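You operate a simulated robot arm through the tools that you are given. There is no shell and no other tool. Be economical: measure what you need, move in short steps, check, and stop when the job is done.

The job below is to be done with a simulated robot arm. You get a single attempt, and the scene is never put back.

Task
Push the drawer of table two shut. Close the pink drawer. Shut the lower bench drawer. Turn the reflux knob to 100. Turn the stir two knob to 300. Turn the stir one knob to 300. Press the fan key one three times. Lift the feed tank lid open. Any order will do.

Only the result counts: the job must be done as asked and must still hold three seconds after the hand-in. Knocking over, shifting, dropping, spilling or breaking anything else fails it. Lids that push on must go on centred and level and be pressed home; caps that screw on are set level and turned clockwise until they are tight.

Robot
A 7-joint arm with a two-finger parallel gripper on a trunk, on a base that drives. Base frame: it is fixed to the floor where the robot stands at the start and does not move with it; the origin is under the middle of the robot, x ahead of it, y to its left, z up; the surface under the hand at the start is at about z = 0.75. Lengths are in m, angles in degrees, forces in N, time in s.
With the tool pointing down near the work surface it reaches from about 0.16 to 0.72 m from the robot's upright axis, wherever it stands. Its first joint turns from -166.0 to 166.0 degrees. Places, roughly: drawer of table two [0.5, 0.1, 0.6]; fan key one [0.9, 2.6, 1.1]; feed tank lid [-1.5, 2.7, 0.6]; lower bench drawer [7.8, 8.5, 0.6]; pink drawer [8.9, 9.9, 0.8]; reflux knob [0.9, 5.5, 1.4]; stir one knob [-1.3, 2.7, 1.4]; stir two knob [-1.4, 2.6, 1.4]. Payload 1.57 kg.
The tool frame sits at the grasp point between the pads (the TCP): z along the fingers, y along the line on which they close. The tips reach 0.03 m beyond it. Largest opening 0.11 m; finger width 0.024, thickness 0.012; the body of the gripper, 0.048 by 0.112 m, starts 0.078 m behind the TCP.
Orientation is that of the tool frame in the base frame, as a unit quaternion [w, x, y, z]. With the fingers straight down and closing along the base's y, the tool's x points along the base's -x, its y along +y and its z along -z.

Tools
- The arm moves only by the tool send_rows. Its argument "plan" is a list of rows, each a list of 7 numbers: the turn, a rotation vector about the tool's x, y, z in degrees, then the shift along the tool's x, y, z in mm, then the finger opening in mm, from 0 to 110. In form: [[rx, ry, rz, dx, dy, dz, fingers], ...]. A call has 1 to 20 rows; each row shifts and turns the commanded pose from where the row before left it, along the tool's axes as they then stand. Each row takes 0.2 s and may step no farther than 0.05 m and 8.6 degrees from the row before; otherwise, or with a gripper value out of range, the whole call is refused. A pose out of reach is approached as far as the arm can. The call stops where the force on the tool passes 40 N (or 10 N more than at its start, if that is more) or the arm is blocked; 0.2 s more then pass. The fingers move at their own pace (about 0.045 m/s each) and stop on an object; they squeeze with about 28 N. The grip force told is the motor's: it shows also when the fingers shut on nothing. Time passes only in rows, and 0.2 s behind the last, so rows that do not move let the fingers close. The reply holds the time, the measured pose of the TCP, the force on the tool along the base axes, the opening and the grip force, in the units named above and with some noise, with the torque about the TCP (base axes, N m) and any sound that the robot's microphone picked up, and new pictures: "pictures" is both (left out), scene, wrist or none.
- Cameras (640 x 400 px; columns grow to the right, rows downward): "scene" is now at [0.0097, 0.1573, 1.3216]; the picture's right is [0.03, -1.00, 0.00], its down [-0.84, -0.03, -0.54] and it looks along [0.54, 0.02, -0.84] (base axes); focal length 266 px, centre (320, 200). "wrist" rides on the gripper at [0.07, 0.016, -0.141] in the tool frame; the picture's right is [-0.23, 0.97, 0.00], its down [-0.86, -0.20, -0.48] and it looks along [-0.47, -0.11, 0.88] (tool axes); focal length 222 px, centre (320, 200). There is no depth. A picture from a camera that has moved, and an enlarged one, comes with that camera's place and axes in the base frame and with its lens.
- slide_trunk(by): slides the trunk up (or, below 0, down) by that many m; the arm and the scene camera ride with it, the base frame stays. It gives what a move gives, with no picture.
- roll_base(legs): drives the robot by 1 to 6 legs, each [ahead, turn to the left] in m and degrees, along the robot's own axes; the way and the turn of a leg run together, so that a leg with both is an arc; at most 1.5 m and 180 degrees a leg. The arm and the cameras ride along, it lands a little off, and it stops where it bumps. It gives what a move gives, and a new picture of the scene camera.
- turn_head(pan, tilt): turns the head with the scene camera to pan (to the left, within 155 degrees either way) and tilt (down, from -29 to 69), counted from straight ahead of the robot. It gives what a move gives, and a new picture of the scene camera.
- inspect(camera, box): a new picture of the part [left, top, right, bottom] of that camera's present view, enlarged. No time passes.
- job_done(): hands the job in; it is judged then, once.

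Go step by step. Nothing tells you exact positions but the pictures and the camera data: compare them with the known pose of the tool, close in by small moves and look again before you grip or let go. The budget is 165 turns and 260 pictures, counting those below and the enlarged ones. Unless the task says otherwise, let go and move clear before handing in.

The tools are called after "Request:" as a command line: name --pt "numbers of a row" for each row, then --argument value for the rest, lists and objects as JSON in quotes. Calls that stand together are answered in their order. send_rows: Moves the arm, as the interface text tells. Its arguments: {"type":"object","properties":{"plan":{"type":"array"},"pictures":{"type":"string","enum":["both","scene","wrist","none"]}},"required":["plan"]} The other tools are called the same way: slide_trunk (by) slides the trunk up or down; roll_base (legs) drives the base; turn_head (pan, tilt) turns the head that bears the scene camera; inspect (camera, box) takes an enlarged picture of a part of a camera's view; job_done () hands the job in.

At the start:

```text
t: 0.0
tool_pos: [0.463, 0.203, 0.8278]
ee_rot: [0.0, 0.0, 1.0, 0.0]
wrist_force: [0.0, 0.1, -0.2]
ft_torque: [0.01, -0.01, 0.02]
opening: 0.1103
finger_force: 0.0
trunk travel left (down, up): [-0.275, 0.315]
robot x, y, heading: [0.0019, -0.003, 0.2]
head pan, tilt: [1.9, 57.4]
```

scene: 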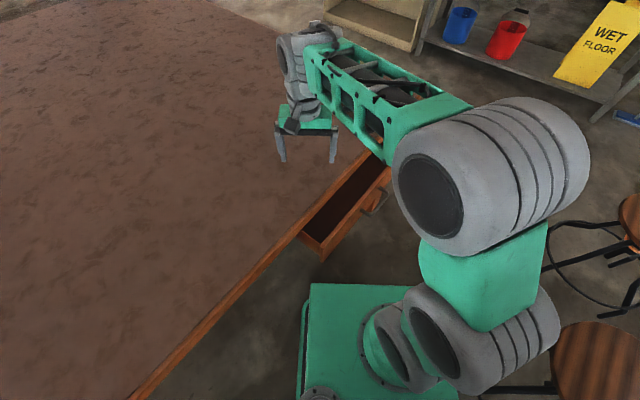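
wrist: 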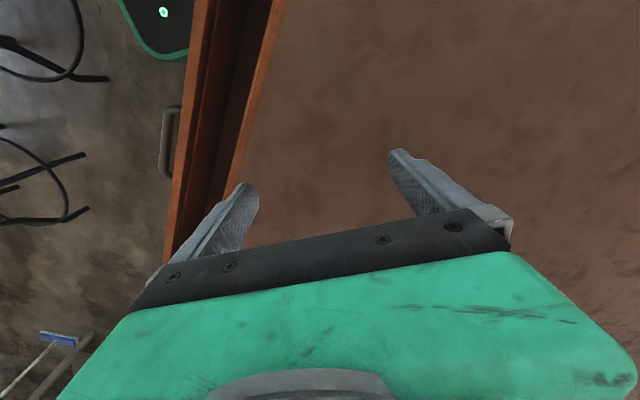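

The drawer of table two sticks out about 7 cm, with its face normal pointing along (-0.6, -0.8). Its handle is near (0.42, 0.005, 0.68). I'll turn the closed gripper and place it outside the handle.

Request:
send_rows --pt "0 0 -7.6 0 0 0 0" --pt "0 0 -7.6 0 0 0 0" --pt "0 0 -7.6 0 0 0 0" --pt "0 0 -7.6 0 0 0 0" --pt "0 0 -7.6 0 0 0 0" --pt "0 0 -7.6 0 0 0 0" --pt "0 0 -7.5 0 0 0 0" --pt "0 0 0 41.7 -11.9 0 0" --pt "0 0 0 41.7 -11.9 0 0" --pt "0 0 0 41.7 -11.9 0 0" --pt "0 0 0 41.7 -11.9 0 0" --pt "0 0 0 41.7 -11.9 0 0" --pt "0 0 0 41.7 -11.9 0 0" --pt "0 0 0 0 0 0 0"

```text
t: 3.0
tool_pos: [0.3703, -0.0385, 0.829]
ee_rot: [0.0, -0.447, 0.894, 0.001]
wrist_force: [0.0, 0.2, 1.1]
ft_torque: [0.03, -0.01, 0.01]
opening: 0.0
finger_force: 21.0
trunk travel left (down, up): [-0.275, 0.315]
robot x, y, heading: [0.0008, 0.0002, 0.3]
head pan, tilt: [1.9, 57.4]
camera scene: at [0.0096, 0.1571, 1.3216], right [0.03, -1.0, 0.0], down [-0.84, -0.03, -0.54], along [0.54, 0.02, -0.84], focal length 266 px, centre (320, 200)
camera wrist: at [0.3169, -0.0859, 0.9727], right [-0.64, 0.77, 0.0], down [0.67, 0.56, 0.48], along [0.37, 0.31, -0.88], focal length 222 px, centre (320, 200)
```

scene: 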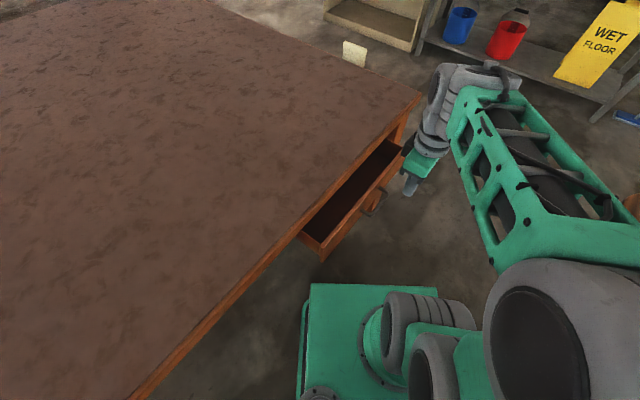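
wrist: 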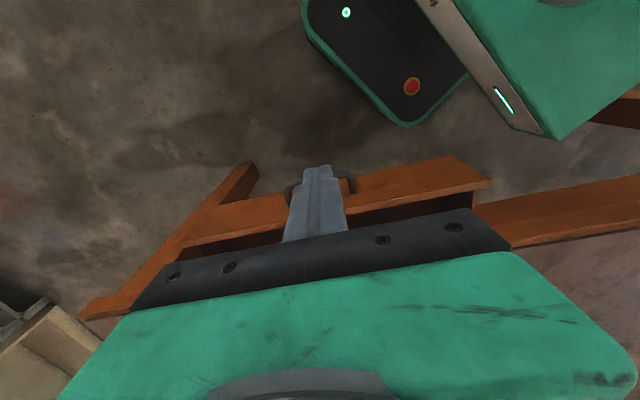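

The fingers are lined up with the handle and just outside it. I'll descend and push along the drawer's axis.

Request:
send_rows --pt "0 0 0 0 0 40 0" --pt "0 0 0 0 0 40 0" --pt "0 0 0 0 0 40 0" --pt "0 0 0 0 0 25 0" --pt "0 0 0 -20 0 0 0" --pt "0 0 0 -20 0 0 0" --pt "0 0 0 -15 0 0 0" --pt "0 0 0 -15 0 0 0" --pt "0 0 0 -15 0 0 0" --pt "0 0 0 0 0 0 0"

```text
t: 5.2
tool_pos: [0.4219, 0.0285, 0.6832]
ee_rot: [0.0, -0.447, 0.894, 0.0]
wrist_force: [0.3, -0.2, 0.3]
ft_torque: [-0.01, 0.01, 0.0]
opening: 0.0
finger_force: 21.8
trunk travel left (down, up): [-0.275, 0.315]
robot x, y, heading: [-0.0014, 0.0012, 0.1]
head pan, tilt: [1.9, 57.4]
camera scene: at [0.0098, 0.1573, 1.3216], right [0.03, -1.0, 0.0], down [-0.84, -0.03, -0.54], along [0.54, 0.02, -0.84], focal length 266 px, centre (320, 200)
camera wrist: at [0.3679, -0.0185, 0.8265], right [-0.64, 0.77, 0.0], down [0.67, 0.56, 0.48], along [0.37, 0.31, -0.88], focal length 222 px, centre (320, 200)
```

scene: 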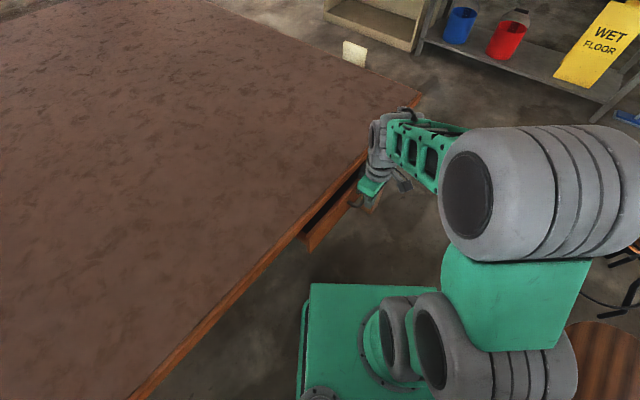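
wrist: 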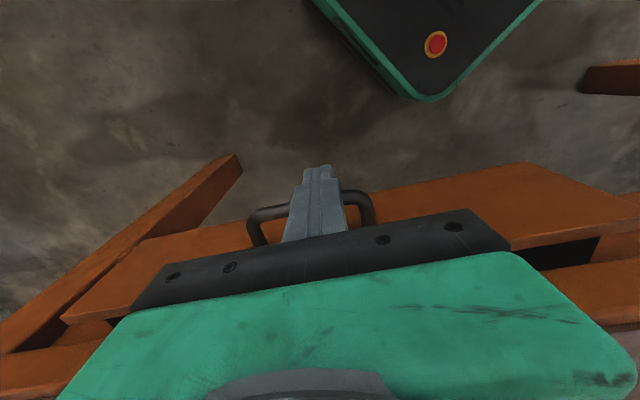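

The drawer is moving in, so I'll keep pushing until it stops.

Request:
send_rows --pt "0 0 0 -12 0 0 0" --pt "0 0 0 -12 0 0 0" --pt "0 0 0 -10 0 0 0" --pt "0 0 0 -8 0 0 0" --pt "0 0 0 -8 0 0 0" --pt "0 0 0 -8 0 0 0" --pt "0 0 0 0 0 0 0"

```text
t: 6.8
tool_pos: [0.4562, 0.0722, 0.6831]
ee_rot: [-0.001, -0.447, 0.895, 0.0]
wrist_force: [-0.5, 0.0, -0.6]
ft_torque: [0.04, 0.02, -0.01]
opening: 0.0
finger_force: 21.0
trunk travel left (down, up): [-0.275, 0.315]
robot x, y, heading: [-0.0024, 0.0021, -0.1]
head pan, tilt: [1.9, 57.4]
camera scene: at [0.0097, 0.1572, 1.3216], right [0.03, -1.0, 0.0], down [-0.84, -0.03, -0.54], along [0.54, 0.02, -0.84], focal length 266 px, centre (320, 200)
camera wrist: at [0.4024, 0.0263, 0.8266], right [-0.64, 0.77, 0.0], down [0.67, 0.56, 0.48], along [0.37, 0.31, -0.88], focal length 222 px, centre (320, 200)
```

scene: 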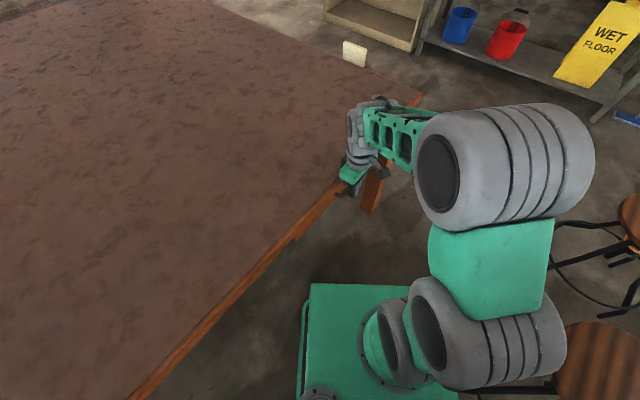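
wrist: 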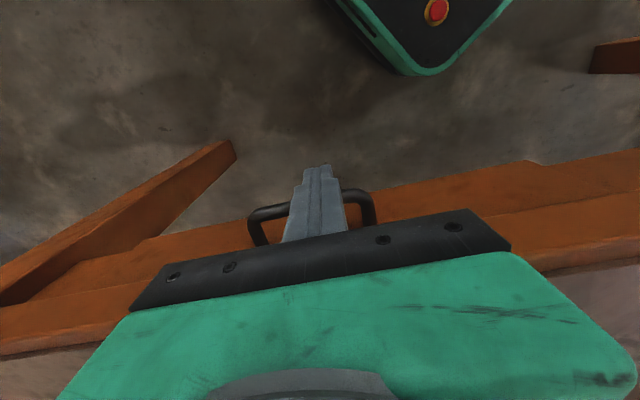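

The drawer looks almost flush but hasn't hit a stop yet. I'll push on until there's resistance.

Request:
send_rows --pt "0 0 0 -6 0 0 0" --pt "0 0 0 -6 0 0 0" --pt "0 0 0 -6 0 0 0" --pt "0 0 0 -6 0 0 0" --pt "0 0 0 -6 0 0 0"

```text
t: 7.4
tool_pos: [0.4587, 0.0767, 0.6822]
ee_rot: [-0.008, -0.442, 0.897, -0.001]
wrist_force: [-5.1, -6.1, 2.2]
ft_torque: [-0.14, -0.01, 0.03]
opening: 0.0
finger_force: 21.2
trunk travel left (down, up): [-0.275, 0.315]
robot x, y, heading: [-0.0021, -0.0021, -0.1]
head pan, tilt: [1.9, 57.4]
stopped in row 3: the force on the tool passed its limit at 47 N (the readings are from after the stop); the commanded pose is now the measured one
camera scene: at [0.0095, 0.1565, 1.3216], right [0.03, -1.0, 0.0], down [-0.84, -0.02, -0.54], along [0.54, 0.02, -0.84], focal length 266 px, centre (320, 200)
camera wrist: at [0.4057, 0.0315, 0.8257], right [-0.63, 0.77, 0.0], down [0.69, 0.56, 0.46], along [0.36, 0.3, -0.89], focal length 222 px, centre (320, 200)
```

scene: 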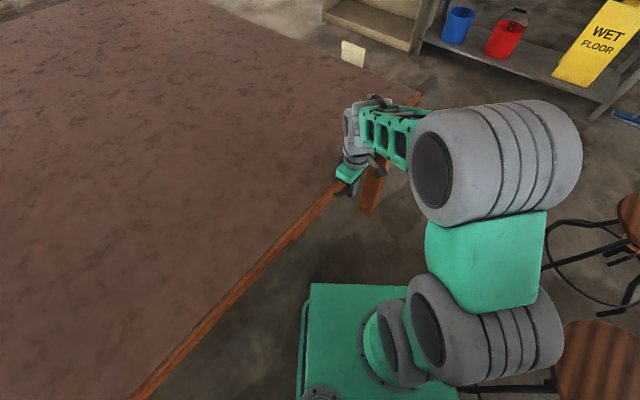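
wrist: 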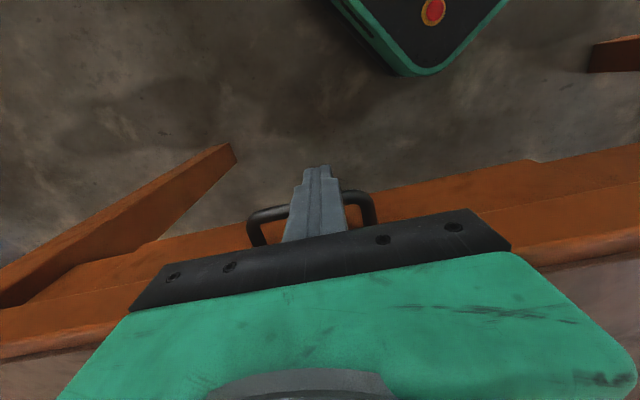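

It reached a firm stop. I'll lift straight up, since the fingertips may be inside the handle loop, then back off and look.

Request:
send_rows --pt "0 0 0 2 0 0 0" --pt "0 0 0 0 0 -40 0" --pt "0 0 0 0 0 -40 0" --pt "0 0 0 0 0 -40 0" --pt "0 0 0 40 0 -20 0" --pt "0 0 0 40 0 0 0" --pt "0 0 0 40 0 0 0" --pt "0 0 0 0 0 0 0"

Request:
inspect --camera "scene" --box '[240, 80, 480, 280]'

```text
t: 9.2
tool_pos: [0.3879, -0.0172, 0.8275]
ee_rot: [-0.006, -0.442, 0.897, -0.002]
wrist_force: [-0.2, -0.1, 0.3]
ft_torque: [0.01, 0.0, 0.01]
opening: 0.0
finger_force: 21.2
trunk travel left (down, up): [-0.275, 0.315]
robot x, y, heading: [-0.0038, 0.001, -0.3]
head pan, tilt: [1.9, 57.4]
camera scene: at [0.0099, 0.1571, 1.3216], right [0.03, -1.0, 0.0], down [-0.84, -0.02, -0.54], along [0.54, 0.02, -0.84], focal length 266 px, centre (320, 200)
camera wrist: at [0.3346, -0.0618, 0.9711], right [-0.63, 0.77, 0.0], down [0.68, 0.56, 0.47], along [0.36, 0.3, -0.88], focal length 222 px, centre (320, 200)
```

scene: 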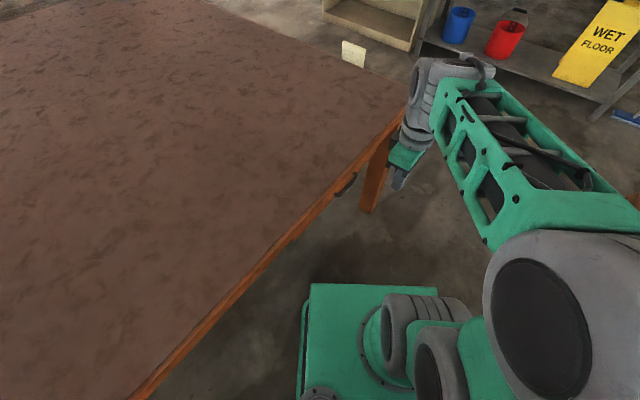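
wrist: 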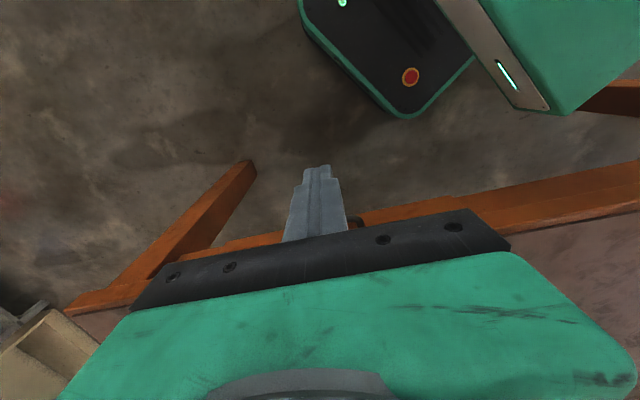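

```text
2.00 times, centred on (360, 180) of scene
camera zoom: at [0.0099, 0.1571, 1.3216], right [0.03, -1.0, 0.0], down [-0.84, -0.02, -0.54], along [0.54, 0.02, -0.84], focal length 533 px, centre (240, 240)
```

zoom: 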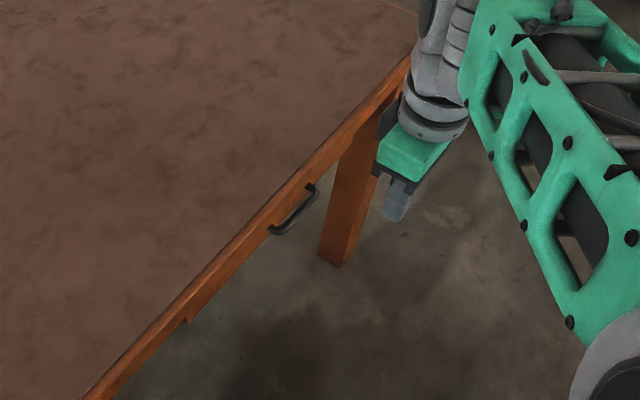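

The drawer of table two is shut. Now I'll look around before driving to the other stations.

Request:
turn_head --pan 90 --tilt 22

Request:
turn_head --pan 30 --tilt 22

Request:
turn_head --pan 150 --tilt 22

Request:
turn_head --pan -30 --tilt 22

Request:
turn_head --pan -90 --tilt 22

Request:
turn_head --pan -150 --tilt 22

```text
t: 10.9
tool_pos: [0.3893, -0.0151, 0.8271]
ee_rot: [-0.006, -0.442, 0.897, -0.002]
wrist_force: [-0.3, -0.1, -0.4]
ft_torque: [0.0, -0.02, 0.02]
opening: 0.0001
finger_force: 20.9
trunk travel left (down, up): [-0.275, 0.315]
robot x, y, heading: [0.0022, 0.0017, -0.2]
head pan, tilt: [90.0, 22.0]
camera scene: at [-0.0591, 0.2479, 1.3734], right [1.0, 0.0, 0.0], down [0.0, -0.37, -0.93], along [0.0, 0.93, -0.37], focal length 266 px, centre (320, 200)
```

scene: 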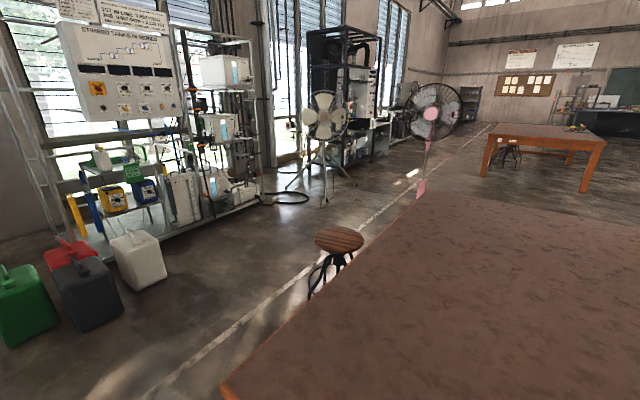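

```text
t: 12.2
tool_pos: [0.388, -0.0164, 0.827]
ee_rot: [-0.006, -0.443, 0.897, -0.001]
wrist_force: [-0.3, 0.3, -1.1]
ft_torque: [0.0, 0.0, -0.01]
opening: 0.0001
finger_force: 21.2
trunk travel left (down, up): [-0.275, 0.315]
robot x, y, heading: [0.001, -0.0026, -0.0]
head pan, tilt: [30.0, 22.0]
camera scene: at [0.021, 0.2013, 1.3734], right [0.5, -0.87, 0.0], down [-0.33, -0.19, -0.93], along [0.8, 0.46, -0.37], focal length 266 px, centre (320, 200)
```

scene: 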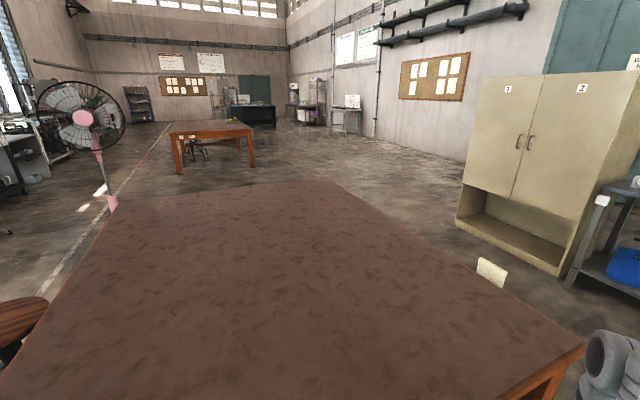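

```text
t: 14.2
tool_pos: [0.3871, -0.0161, 0.8272]
ee_rot: [-0.006, -0.442, 0.897, -0.001]
wrist_force: [-0.6, -0.2, -0.3]
ft_torque: [-0.04, -0.05, 0.01]
opening: 0.0
finger_force: 21.0
trunk travel left (down, up): [-0.275, 0.315]
robot x, y, heading: [0.0001, 0.0013, -0.4]
head pan, tilt: [150.0, 22.0]
camera scene: at [-0.1397, 0.2019, 1.3734], right [0.5, 0.86, 0.0], down [0.32, -0.19, -0.93], along [-0.8, 0.47, -0.37], focal length 266 px, centre (320, 200)
```

scene: 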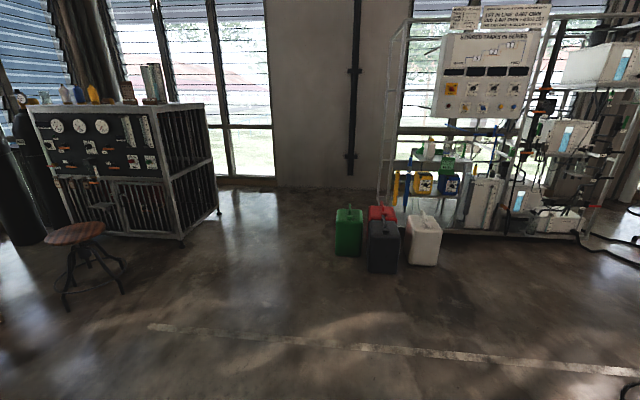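

```text
t: 16.9
tool_pos: [0.389, -0.0164, 0.8276]
ee_rot: [-0.007, -0.442, 0.897, -0.001]
wrist_force: [0.0, 0.0, 0.0]
ft_torque: [-0.04, 0.0, 0.02]
opening: 0.0
finger_force: 21.2
trunk travel left (down, up): [-0.275, 0.315]
robot x, y, heading: [-0.0011, 0.0056, -0.2]
head pan, tilt: [-30.0, 22.0]
camera scene: at [0.0207, 0.1084, 1.3734], right [-0.5, -0.86, 0.0], down [-0.32, 0.19, -0.93], along [0.8, -0.47, -0.37], focal length 266 px, centre (320, 200)
```

scene: 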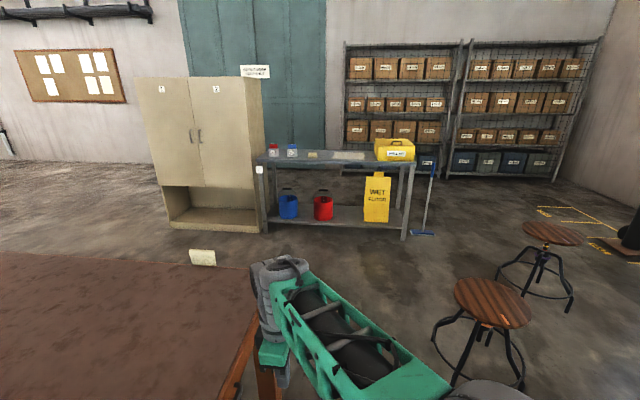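

```text
t: 18.1
tool_pos: [0.3879, -0.0157, 0.8273]
ee_rot: [-0.007, -0.442, 0.897, -0.001]
wrist_force: [0.7, 0.3, -1.0]
ft_torque: [-0.01, 0.02, 0.02]
opening: 0.0001
finger_force: 20.4
trunk travel left (down, up): [-0.275, 0.315]
robot x, y, heading: [0.0001, 0.0028, -0.3]
head pan, tilt: [-90.0, 22.0]
camera scene: at [-0.0598, 0.0623, 1.3734], right [-1.0, 0.0, 0.0], down [0.0, 0.37, -0.93], along [0.0, -0.93, -0.37], focal length 266 px, centre (320, 200)
```

scene: 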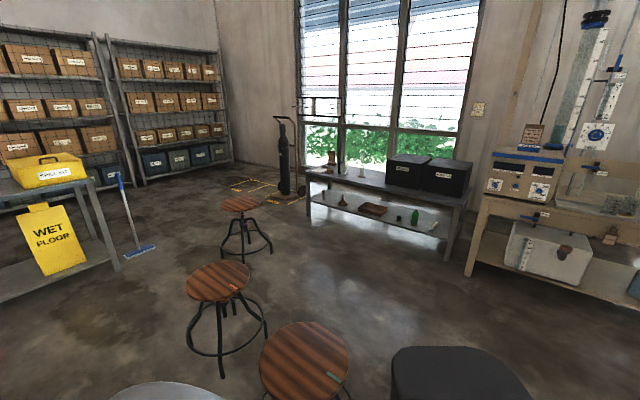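

```text
t: 19.4
tool_pos: [0.3876, -0.0174, 0.8269]
ee_rot: [-0.007, -0.442, 0.897, -0.001]
wrist_force: [-0.2, 0.8, 0.2]
ft_torque: [0.0, -0.03, 0.01]
opening: 0.0001
finger_force: 21.4
trunk travel left (down, up): [-0.275, 0.315]
robot x, y, heading: [0.0011, -0.003, -0.1]
head pan, tilt: [-150.0, 22.0]
camera scene: at [-0.14, 0.109, 1.3734], right [-0.5, 0.87, 0.0], down [0.33, 0.19, -0.93], along [-0.8, -0.46, -0.37], focal length 266 px, centre (320, 200)
```

scene: 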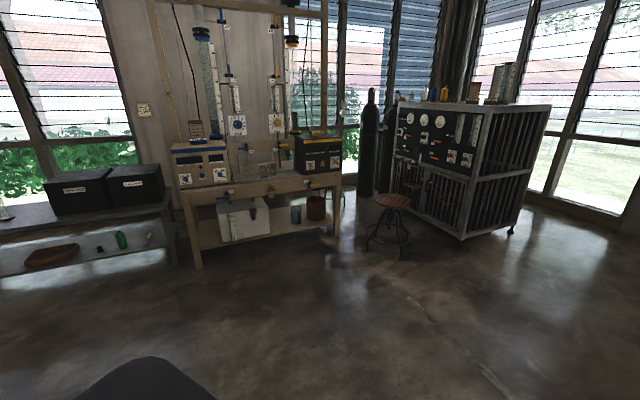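

I've got the layout: the stations stand along the window wall, and room axis u ≈ (0.6, 0.8). I'll raise the trunk, back off and drive to the stirred-tanks station.

Request:
slide_trunk --by 0.2

Request:
turn_head --pan 0 --tilt 30

Request:
roll_base --legs '[[-0.35, 0], [0, 143], [1.25, 0]]'

```text
t: 21.6
tool_pos: [0.3892, -0.0164, 1.0271]
ee_rot: [-0.007, -0.443, 0.897, -0.002]
wrist_force: [1.0, 0.1, 0.7]
ft_torque: [0.0, 0.0, 0.01]
opening: 0.0003
finger_force: 21.0
trunk travel left (down, up): [-0.475, 0.115]
robot x, y, heading: [-0.0017, 0.0034, 0.0]
head pan, tilt: [-150.0, 22.0]
```

```text
t: 24.0
tool_pos: [0.388, -0.0157, 1.0277]
ee_rot: [-0.005, -0.442, 0.897, -0.001]
wrist_force: [0.4, 0.1, 0.2]
ft_torque: [-0.02, 0.03, 0.0]
opening: 0.0001
finger_force: 21.3
trunk travel left (down, up): [-0.475, 0.115]
robot x, y, heading: [-0.002, -0.0032, -0.1]
head pan, tilt: [0.0, 30.0]
camera scene: at [0.0309, 0.1547, 1.5606], right [0.0, -1.0, 0.0], down [-0.5, 0.0, -0.87], along [0.87, 0.0, -0.5], focal length 266 px, centre (320, 200)
```

scene: 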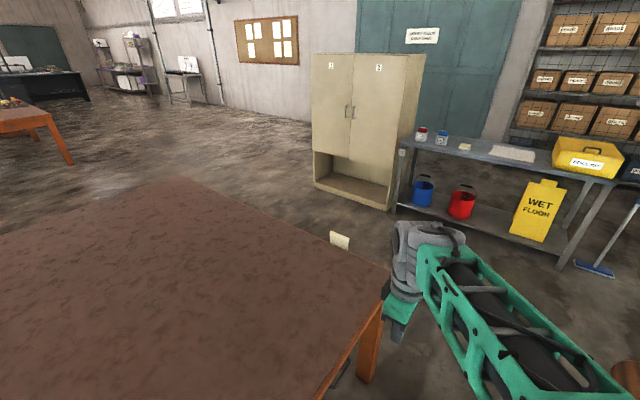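

```text
t: 38.1
tool_pos: [-1.6784, 0.9698, 1.0264]
ee_rot: [0.001, 0.989, 0.146, 0.006]
wrist_force: [0.1, 0.7, -0.2]
ft_torque: [0.0, -0.06, -0.01]
opening: 0.0
finger_force: 21.3
trunk travel left (down, up): [-0.475, 0.115]
robot x, y, heading: [-1.3733, 0.7282, 144.1]
head pan, tilt: [0.0, 30.0]
camera scene: at [-1.4887, 0.6224, 1.5606], right [0.59, 0.81, 0.0], down [0.4, -0.29, -0.87], along [-0.7, 0.51, -0.5], focal length 266 px, centre (320, 200)
```

scene: 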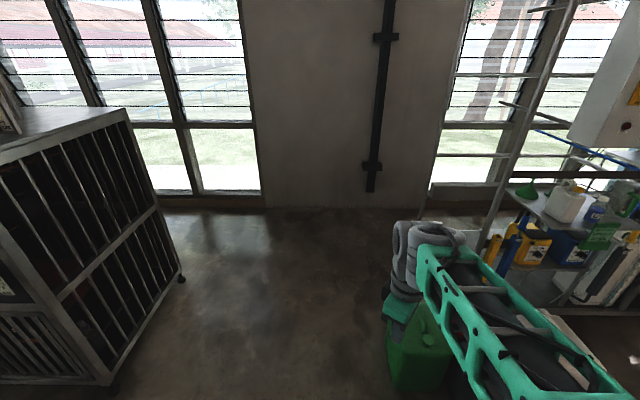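

Position is as planned. Next I'll turn right, drive along the lane and turn to face the tank station.

Request:
roll_base --legs '[[0, -91], [1.5, 0], [0.05, 0], [0, 90]]'

Request:
turn_head --pan 0 --tilt 12

Request:
turn_head --pan 30 --tilt 45

```text
t: 53.9
tool_pos: [-0.7384, 2.193, 1.0269]
ee_rot: [0.001, 0.988, 0.155, 0.007]
wrist_force: [-0.2, 0.5, 0.7]
ft_torque: [-0.01, 0.01, 0.03]
opening: 0.0001
finger_force: 21.3
trunk travel left (down, up): [-0.475, 0.115]
robot x, y, heading: [-0.4266, 1.9541, 145.1]
head pan, tilt: [0.0, 30.0]
camera scene: at [-0.5421, 1.8485, 1.5606], right [0.57, 0.82, 0.0], down [0.41, -0.29, -0.87], along [-0.71, 0.5, -0.5], focal length 266 px, centre (320, 200)
```

scene: 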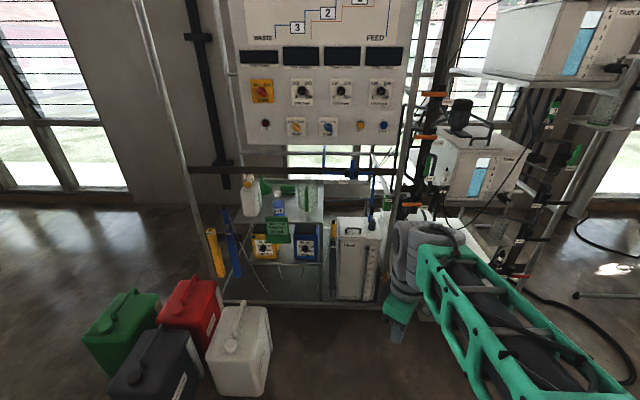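

```text
t: 54.7
tool_pos: [-0.7386, 2.1919, 1.027]
ee_rot: [0.001, 0.988, 0.153, 0.007]
wrist_force: [0.5, 0.7, -0.5]
ft_torque: [0.0, -0.02, -0.03]
opening: 0.0002
finger_force: 21.6
trunk travel left (down, up): [-0.475, 0.115]
robot x, y, heading: [-0.4287, 1.9594, 145.0]
head pan, tilt: [0.0, 12.0]
camera scene: at [-0.5443, 1.8501, 1.5896], right [0.57, 0.82, 0.0], down [0.17, -0.12, -0.98], along [-0.8, 0.56, -0.21], focal length 266 px, centre (320, 200)
```

scene: 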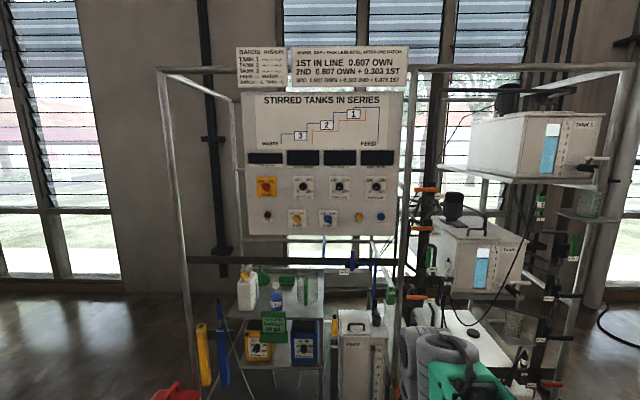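

```text
t: 55.7
tool_pos: [-0.7386, 2.1924, 1.0277]
ee_rot: [0.0, 0.988, 0.154, 0.007]
wrist_force: [0.1, -0.1, -0.6]
ft_torque: [-0.01, 0.03, 0.02]
opening: 0.0004
finger_force: 21.2
trunk travel left (down, up): [-0.475, 0.115]
robot x, y, heading: [-0.4296, 1.9562, 145.0]
head pan, tilt: [30.0, 45.0]
camera scene: at [-0.549, 1.8038, 1.5381], right [0.09, 1.0, 0.0], down [0.7, -0.06, -0.71], along [-0.7, 0.06, -0.71], focal length 266 px, centre (320, 200)
```

scene: 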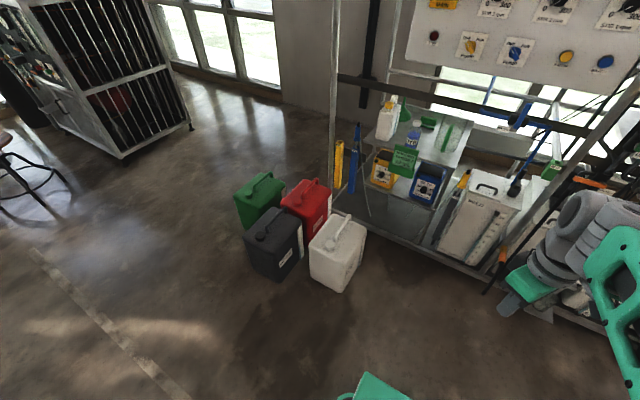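

I can see the panel and the white feed tank below it. I'll zoom in on the knobs and the tank.

Request:
turn_head --pan 0 --tilt 20

Request:
inspect --camera "scene" --box '[240, 90, 416, 200]'

Request:
inspect --camera "scene" --box '[280, 240, 440, 340]'

```text
t: 56.6
tool_pos: [-0.7383, 2.1918, 1.0267]
ee_rot: [0.001, 0.988, 0.154, 0.006]
wrist_force: [0.9, -0.8, 0.8]
ft_torque: [0.05, -0.01, 0.02]
opening: 0.0
finger_force: 21.4
trunk travel left (down, up): [-0.475, 0.115]
robot x, y, heading: [-0.4324, 1.9608, 145.0]
head pan, tilt: [0.0, 20.0]
camera scene: at [-0.5443, 1.85, 1.5766], right [0.57, 0.82, 0.0], down [0.28, -0.2, -0.94], along [-0.77, 0.54, -0.34], focal length 266 px, centre (320, 200)
```

scene: 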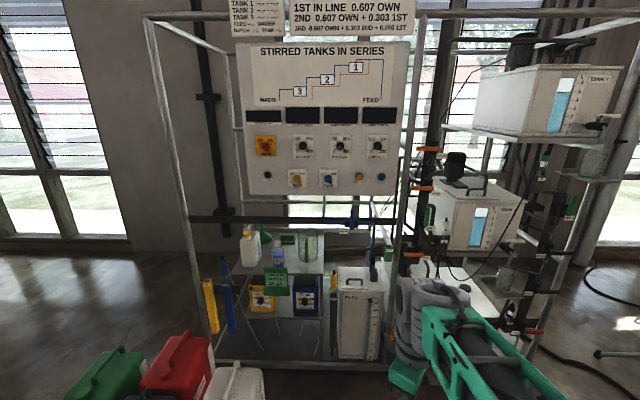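

```text
3.64 times, centred on (328, 145) of scene
camera zoom: at [-0.5443, 1.85, 1.5766], right [0.57, 0.82, 0.0], down [0.28, -0.2, -0.94], along [-0.77, 0.54, -0.34], focal length 968 px, centre (291, 400)
```

zoom: 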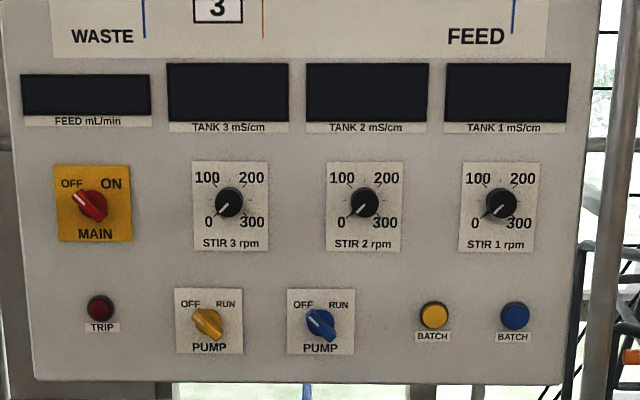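

```text
4.00 times, centred on (360, 290) of scene
camera zoom: at [-0.5443, 1.85, 1.5766], right [0.57, 0.82, 0.0], down [0.28, -0.2, -0.94], along [-0.77, 0.54, -0.34], focal length 1065 px, centre (160, -160)
```

zoom: 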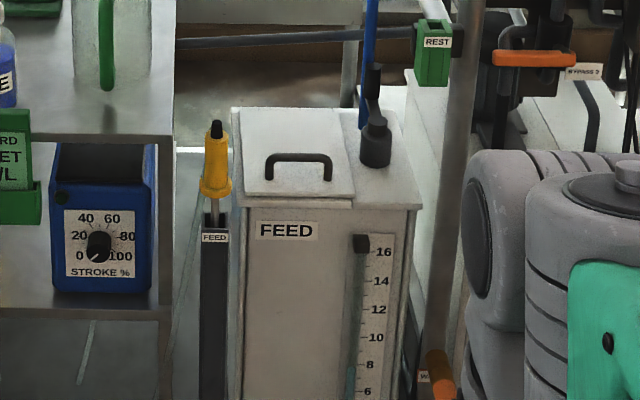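

The stir knobs both sit at 0, and 300 is 270° clockwise from there. I'll drive 0.5 m closer so the panel is within reach.

Request:
roll_base --legs '[[0.5, 0]]'

Request:
inspect --camera "scene" --box '[240, 0, 560, 200]'

Request:
turn_head --pan 0 --tilt 45

```text
t: 59.6
tool_pos: [-1.1505, 2.4742, 1.0269]
ee_rot: [0.0, 0.987, 0.158, 0.007]
wrist_force: [-0.4, -0.7, 0.2]
ft_torque: [0.0, -0.02, 0.0]
opening: 0.0002
finger_force: 20.7
trunk travel left (down, up): [-0.475, 0.115]
robot x, y, heading: [-0.8361, 2.2425, 145.5]
head pan, tilt: [0.0, 20.0]
camera scene: at [-0.9525, 2.133, 1.5766], right [0.57, 0.82, 0.0], down [0.28, -0.19, -0.94], along [-0.77, 0.53, -0.34], focal length 266 px, centre (320, 200)
```

scene: 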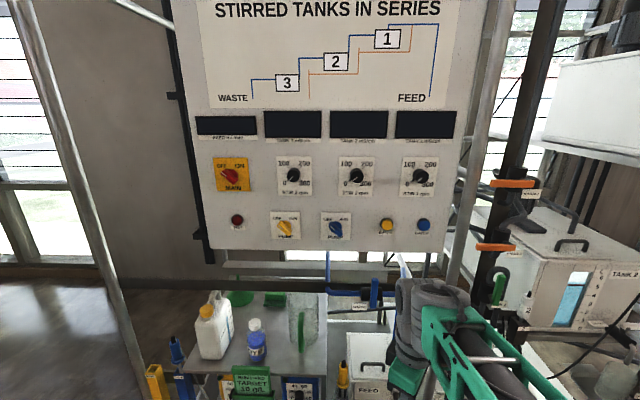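

```text
2.00 times, centred on (400, 100) of scene
camera zoom: at [-0.9525, 2.133, 1.5766], right [0.57, 0.82, 0.0], down [0.28, -0.19, -0.94], along [-0.77, 0.53, -0.34], focal length 533 px, centre (160, 400)
```

zoom: 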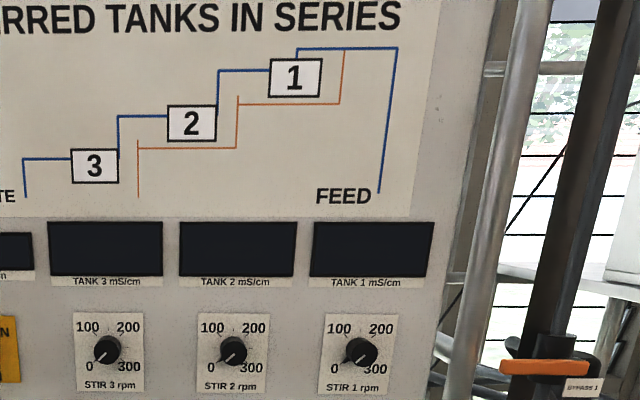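

```text
t: 60.5
tool_pos: [-1.1498, 2.4737, 1.0276]
ee_rot: [0.001, 0.987, 0.159, 0.006]
wrist_force: [0.0, 0.4, -0.1]
ft_torque: [0.02, -0.02, 0.01]
opening: 0.0
finger_force: 21.0
trunk travel left (down, up): [-0.475, 0.115]
robot x, y, heading: [-0.8382, 2.2405, 145.5]
head pan, tilt: [0.0, 45.0]
camera scene: at [-0.9427, 2.1262, 1.5381], right [0.57, 0.82, 0.0], down [0.58, -0.4, -0.71], along [-0.58, 0.4, -0.71], focal length 266 px, centre (320, 200)
```

scene: 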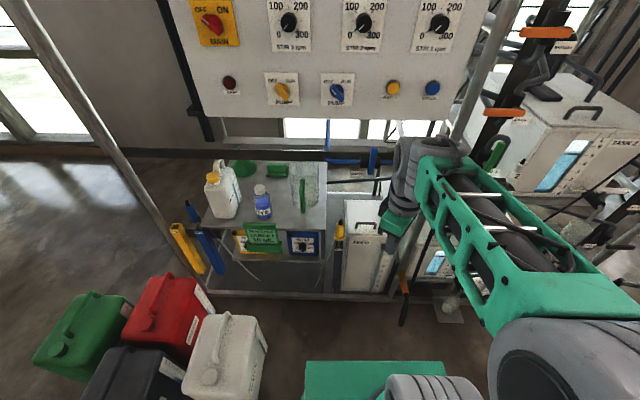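

Triangulating puts stir 2 at about (-1.438, 2.582, 1.404) and stir 1 at (-1.347, 2.716, 1.404), with the approach heading at 145.8°. I'll raise and yaw the tool first, then advance.

Request:
send_rows --pt "0 0 7.5 0 0 -40 0" --pt "0 0 7.5 0 0 -40 0" --pt "0 0 7.5 0 0 -40 0" --pt "0 0 7.5 0 0 -40 0" --pt "0 0 7.5 0 0 -40 0" --pt "0 0 7.5 0 0 -40 0" --pt "0 0 7.5 0 0 -40 0" --pt "0 0 0 0 0 -40 0" --pt "0 0 0 0 0 -40 0" --pt "0 0 0 -45 18 0 0" --pt "0 0 0 -45 18 0 0" --pt "0 0 0 -45 18 0 0" --pt "0 0 0 0 0 0 0"

```text
t: 62.5
tool_pos: [-1.1623, 2.4826, 1.3246]
ee_rot: [-0.006, 0.955, -0.297, -0.005]
wrist_force: [-20.7, 15.1, -36.4]
ft_torque: [-0.65, -1.25, -0.13]
opening: 0.0001
finger_force: 21.5
out of reach, approached as far as the arm can: row 4, 5, 9
trunk travel left (down, up): [-0.475, 0.115]
robot x, y, heading: [-0.8379, 2.246, 145.5]
head pan, tilt: [0.0, 45.0]
stopped in row 9: the force on the tool passed its limit at 145 N (the readings are from after the stop); the commanded pose is now the measured one
camera scene: at [-0.9424, 2.1263, 1.538], right [0.57, 0.82, 0.0], down [0.58, -0.4, -0.71], along [-0.58, 0.4, -0.71], focal length 266 px, centre (320, 200)
camera wrist: at [-1.1137, 2.4269, 1.4662], right [-0.74, -0.67, 0.0], down [-0.59, 0.64, 0.49], along [-0.33, 0.37, -0.87], focal length 222 px, centre (320, 200)
```

scene: 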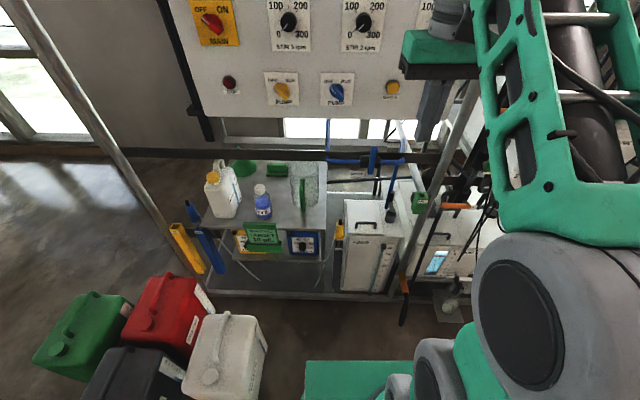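
wrist: 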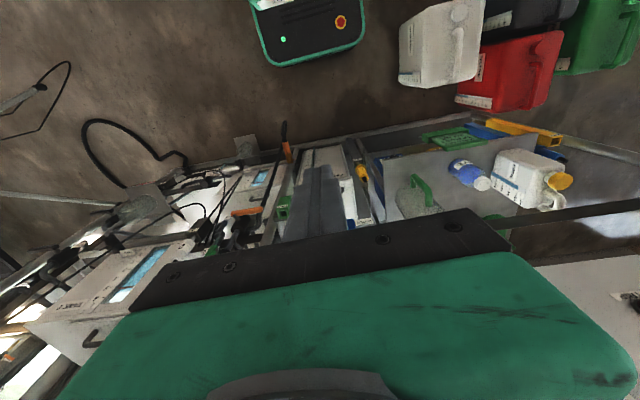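

The raised tool-down pose looks like it bound against the robot's own forearm. I'll back down, then lift with the trunk instead and tilt the tool forward.

Request:
send_rows --pt "0 0 0 0 0 30 0" --pt "0 0 0 0 0 40 0" --pt "0 0 0 0 0 40 0" --pt "0 0 0 -20 0 0 0" --pt "0 0 0 0 0 0 0" --pictures "scene"

Request:
slide_trunk --by 0.11

```text
t: 63.6
tool_pos: [-1.1771, 2.4954, 1.2137]
ee_rot: [-0.005, 0.955, -0.295, -0.003]
wrist_force: [0.3, 0.1, -0.4]
ft_torque: [-0.02, -0.04, 0.0]
opening: 0.0
finger_force: 21.5
trunk travel left (down, up): [-0.475, 0.115]
robot x, y, heading: [-0.8398, 2.2397, 145.5]
head pan, tilt: [0.0, 45.0]
camera scene: at [-0.9429, 2.1263, 1.538], right [0.57, 0.82, 0.0], down [0.58, -0.4, -0.71], along [-0.58, 0.4, -0.71], focal length 266 px, centre (320, 200)
```

scene: 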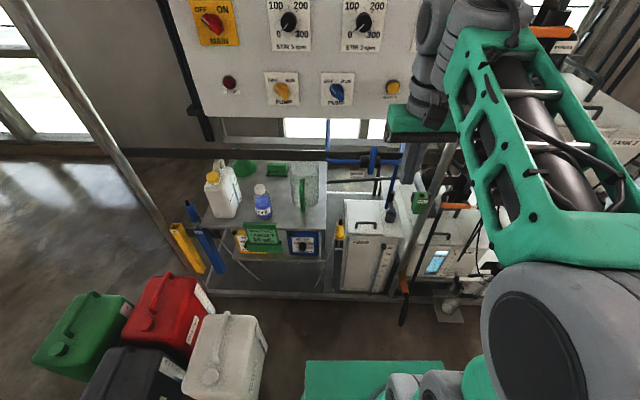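

```text
t: 65.1
tool_pos: [-1.1768, 2.4957, 1.3249]
ee_rot: [-0.005, 0.955, -0.296, -0.003]
wrist_force: [-0.1, -0.7, 0.0]
ft_torque: [0.0, -0.01, -0.01]
opening: 0.0002
finger_force: 21.9
trunk travel left (down, up): [-0.585, 0.005]
robot x, y, heading: [-0.8396, 2.2391, 145.7]
head pan, tilt: [0.0, 45.0]
```

Request:
send_rows --pt "0 -8.2 0 -12 6.8 0 0" --pt "0 -8.2 0 -11.9 6.8 1.7 0" --pt "0 -8.2 0 -11.5 6.8 3.4 0" --pt "0 -8.2 0 -10.9 6.8 5 0" --pt "0 -8.2 0 -10.1 6.8 6.5 0" --pt "0 -8.2 0 -9.1 6.8 7.9 0" --pt "0 -8.2 0 -7.8 6.8 9.1 0" --pt "0 -8.2 0 -6.5 6.8 10.1 0" --pt "0 -8.2 0 -5 6.8 10.9 0" --pt "0 -8.2 0 -3.3 6.8 11.5 0" --pt "0 -8 0 -1.7 6.8 11.9 0" --pt "0 0 0 0 0 0 0"

```text
t: 66.1
tool_pos: [-1.2323, 2.5351, 1.2556]
ee_rot: [-0.052, 0.928, -0.326, -0.174]
wrist_force: [1.6, -1.1, -0.2]
ft_torque: [0.04, 0.1, -0.02]
opening: 0.0
finger_force: 21.2
out of reach, approached as far as the arm can: row 4
trunk travel left (down, up): [-0.585, 0.005]
robot x, y, heading: [-0.8395, 2.2414, 145.7]
head pan, tilt: [0.0, 45.0]
stopped in row 5: the arm was blocked; the commanded pose is now the measured one
camera scene: at [-0.9389, 2.1236, 1.6389], right [0.57, 0.82, 0.0], down [0.58, -0.4, -0.71], along [-0.58, 0.4, -0.7], focal length 266 px, centre (320, 200)
camera wrist: at [-1.1492, 2.452, 1.3648], right [-0.77, -0.63, 0.1], down [-0.36, 0.56, 0.75], along [-0.52, 0.54, -0.66], focal length 222 px, centre (320, 200)
```

scene: 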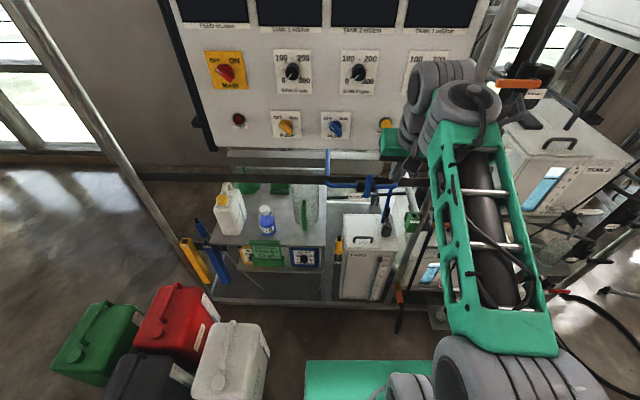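
wrist: 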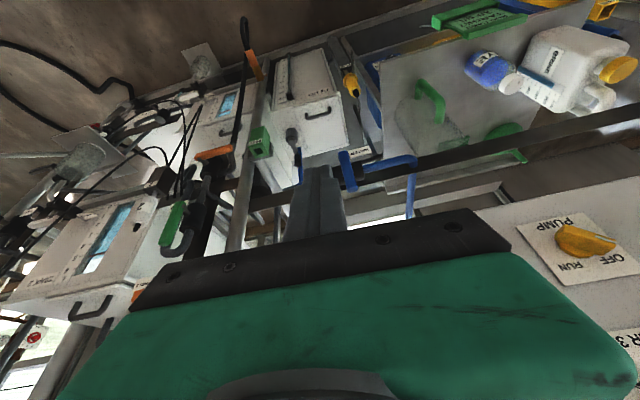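

Folded this close, the wrist can't tilt up. I'll back the base off 0.25 m so the arm can work further out, then try the tilt again.

Request:
roll_base --legs '[[-0.25, 0]]'

Request:
send_rows --pt "0 0 0 -25 0 15 0" --pt "0 0 0 -25 0 15 0" --pt "0 0 0 -25 0 15 0" --pt "0 0 0 -25 0 15 0" --pt "0 -8 0 -25 0 15 0" --pt "0 -8 0 -25 0 15 0" --pt "0 -8 0 -15 0 15 0" --pt "0 -8 0 0 0 0 0" --pt "0 -8 0 0 0 0 0" --pt "0 0 0 0 0 0 0"

```text
t: 67.9
tool_pos: [-1.0274, 2.3899, 1.2543]
ee_rot: [-0.049, 0.931, -0.321, -0.167]
wrist_force: [-0.1, 0.1, -0.2]
ft_torque: [0.03, 0.01, -0.03]
opening: 0.0003
finger_force: 20.9
trunk travel left (down, up): [-0.585, 0.005]
robot x, y, heading: [-0.6268, 2.0979, 145.8]
head pan, tilt: [0.0, 45.0]
camera scene: at [-0.7311, 1.9817, 1.6467], right [0.56, 0.83, 0.0], down [0.59, -0.4, -0.71], along [-0.59, 0.4, -0.71], focal length 266 px, centre (320, 200)
```

scene: 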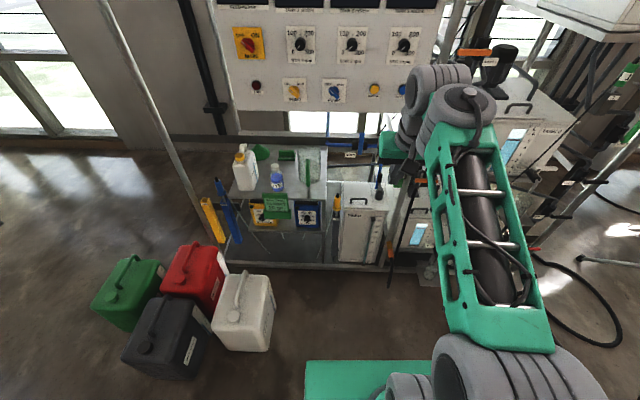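

```text
t: 70.1
tool_pos: [-1.1805, 2.5074, 1.2241]
ee_rot: [-0.156, 0.818, -0.285, -0.474]
wrist_force: [-0.3, 0.3, -0.7]
ft_torque: [-0.01, 0.02, 0.01]
opening: 0.0001
finger_force: 21.2
trunk travel left (down, up): [-0.585, 0.005]
robot x, y, heading: [-0.6273, 2.0984, 146.0]
head pan, tilt: [0.0, 45.0]
camera scene: at [-0.7318, 1.9822, 1.648], right [0.56, 0.83, 0.0], down [0.59, -0.4, -0.71], along [-0.59, 0.4, -0.71], focal length 266 px, centre (320, 200)
camera wrist: at [-1.0653, 2.3991, 1.2356], right [-0.69, -0.7, 0.21], down [0.12, 0.18, 0.98], along [-0.72, 0.7, -0.04], focal length 222 px, centre (320, 200)
```

scene: 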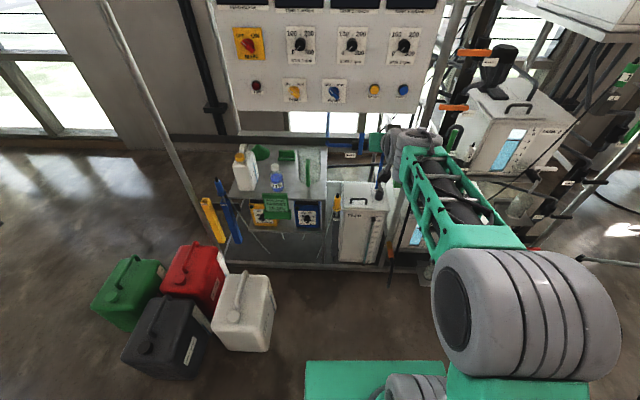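
wrist: 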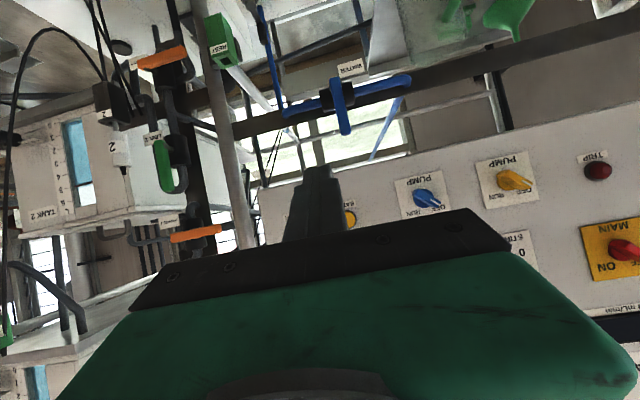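

That works. I'll level the tool onto the panel normal and move to a point 12 cm in front of the stir 2 knob.

Request:
send_rows --pt "-2.9 0 -1.7 0 0 0 0" --pt "0 -7.5 0 0 0 0 0" --pt "0 -7.5 0 0 0 0 0" --pt "0 -7.5 0 0 0 0 0" --pt "0 -7.5 0 0 0 0 50" --pt "0 0 0 -30 14 12 50" --pt "0 0 0 -30 14 12 50" --pt "0 0 0 -30 14 12 50" --pt "0 0 0 -30 14 12 50" --pt "0 0 0 -30 14 12 50" --pt "0 0 0 -30 13 12 50" --pt "0 0 0 0 0 0 50"

Request:
turn_head --pan 0 --tilt 20

```text
t: 72.7
tool_pos: [-1.2834, 2.4838, 1.4084]
ee_rot: [0.204, -0.674, 0.215, 0.676]
wrist_force: [-0.2, -0.7, 0.4]
ft_torque: [-0.04, 0.0, -0.02]
opening: 0.0503
finger_force: 0.1
trunk travel left (down, up): [-0.585, 0.005]
robot x, y, heading: [-0.6311, 2.099, 146.0]
head pan, tilt: [0.0, 45.0]
camera scene: at [-0.7317, 1.9822, 1.648], right [0.56, 0.83, 0.0], down [0.59, -0.4, -0.71], along [-0.59, 0.4, -0.71], focal length 266 px, centre (320, 200)
camera wrist: at [-1.1769, 2.3895, 1.34], right [-0.55, -0.8, 0.24], down [0.51, -0.09, 0.85], along [-0.66, 0.59, 0.46], focal length 222 px, centre (320, 200)
```

scene: 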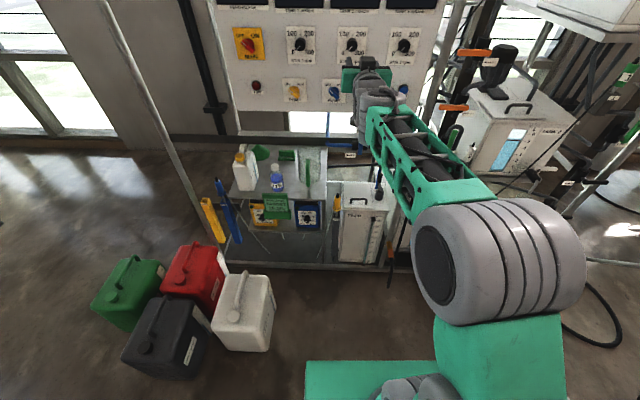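
wrist: 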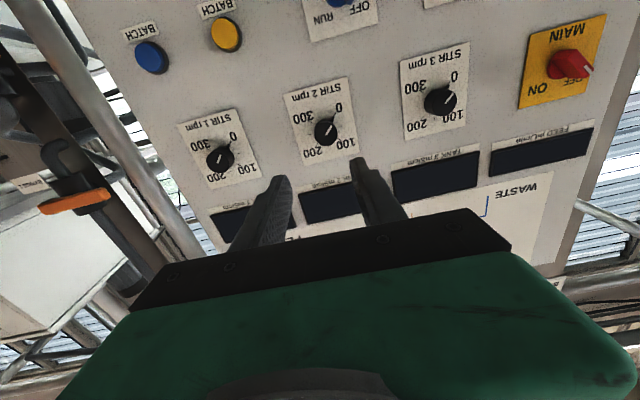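

```text
t: 73.6
tool_pos: [-1.2841, 2.4845, 1.4075]
ee_rot: [0.204, -0.675, 0.215, 0.676]
wrist_force: [0.1, -1.0, -0.1]
ft_torque: [-0.01, 0.02, 0.03]
opening: 0.0499
finger_force: 0.1
trunk travel left (down, up): [-0.585, 0.005]
robot x, y, heading: [-0.628, 2.0976, 145.7]
head pan, tilt: [0.0, 20.0]
camera scene: at [-0.7416, 1.9888, 1.6866], right [0.56, 0.83, 0.0], down [0.28, -0.19, -0.94], along [-0.78, 0.53, -0.34], focal length 266 px, centre (320, 200)
```

scene: 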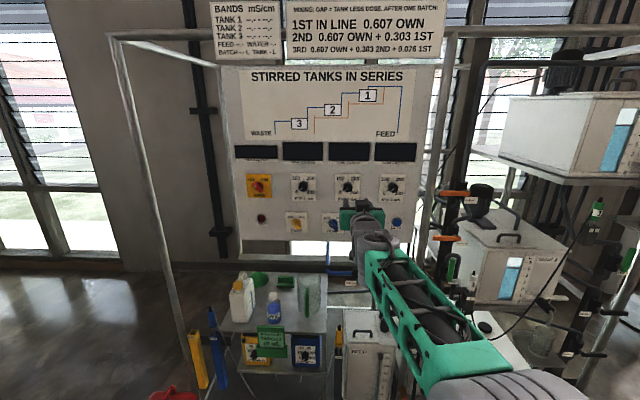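

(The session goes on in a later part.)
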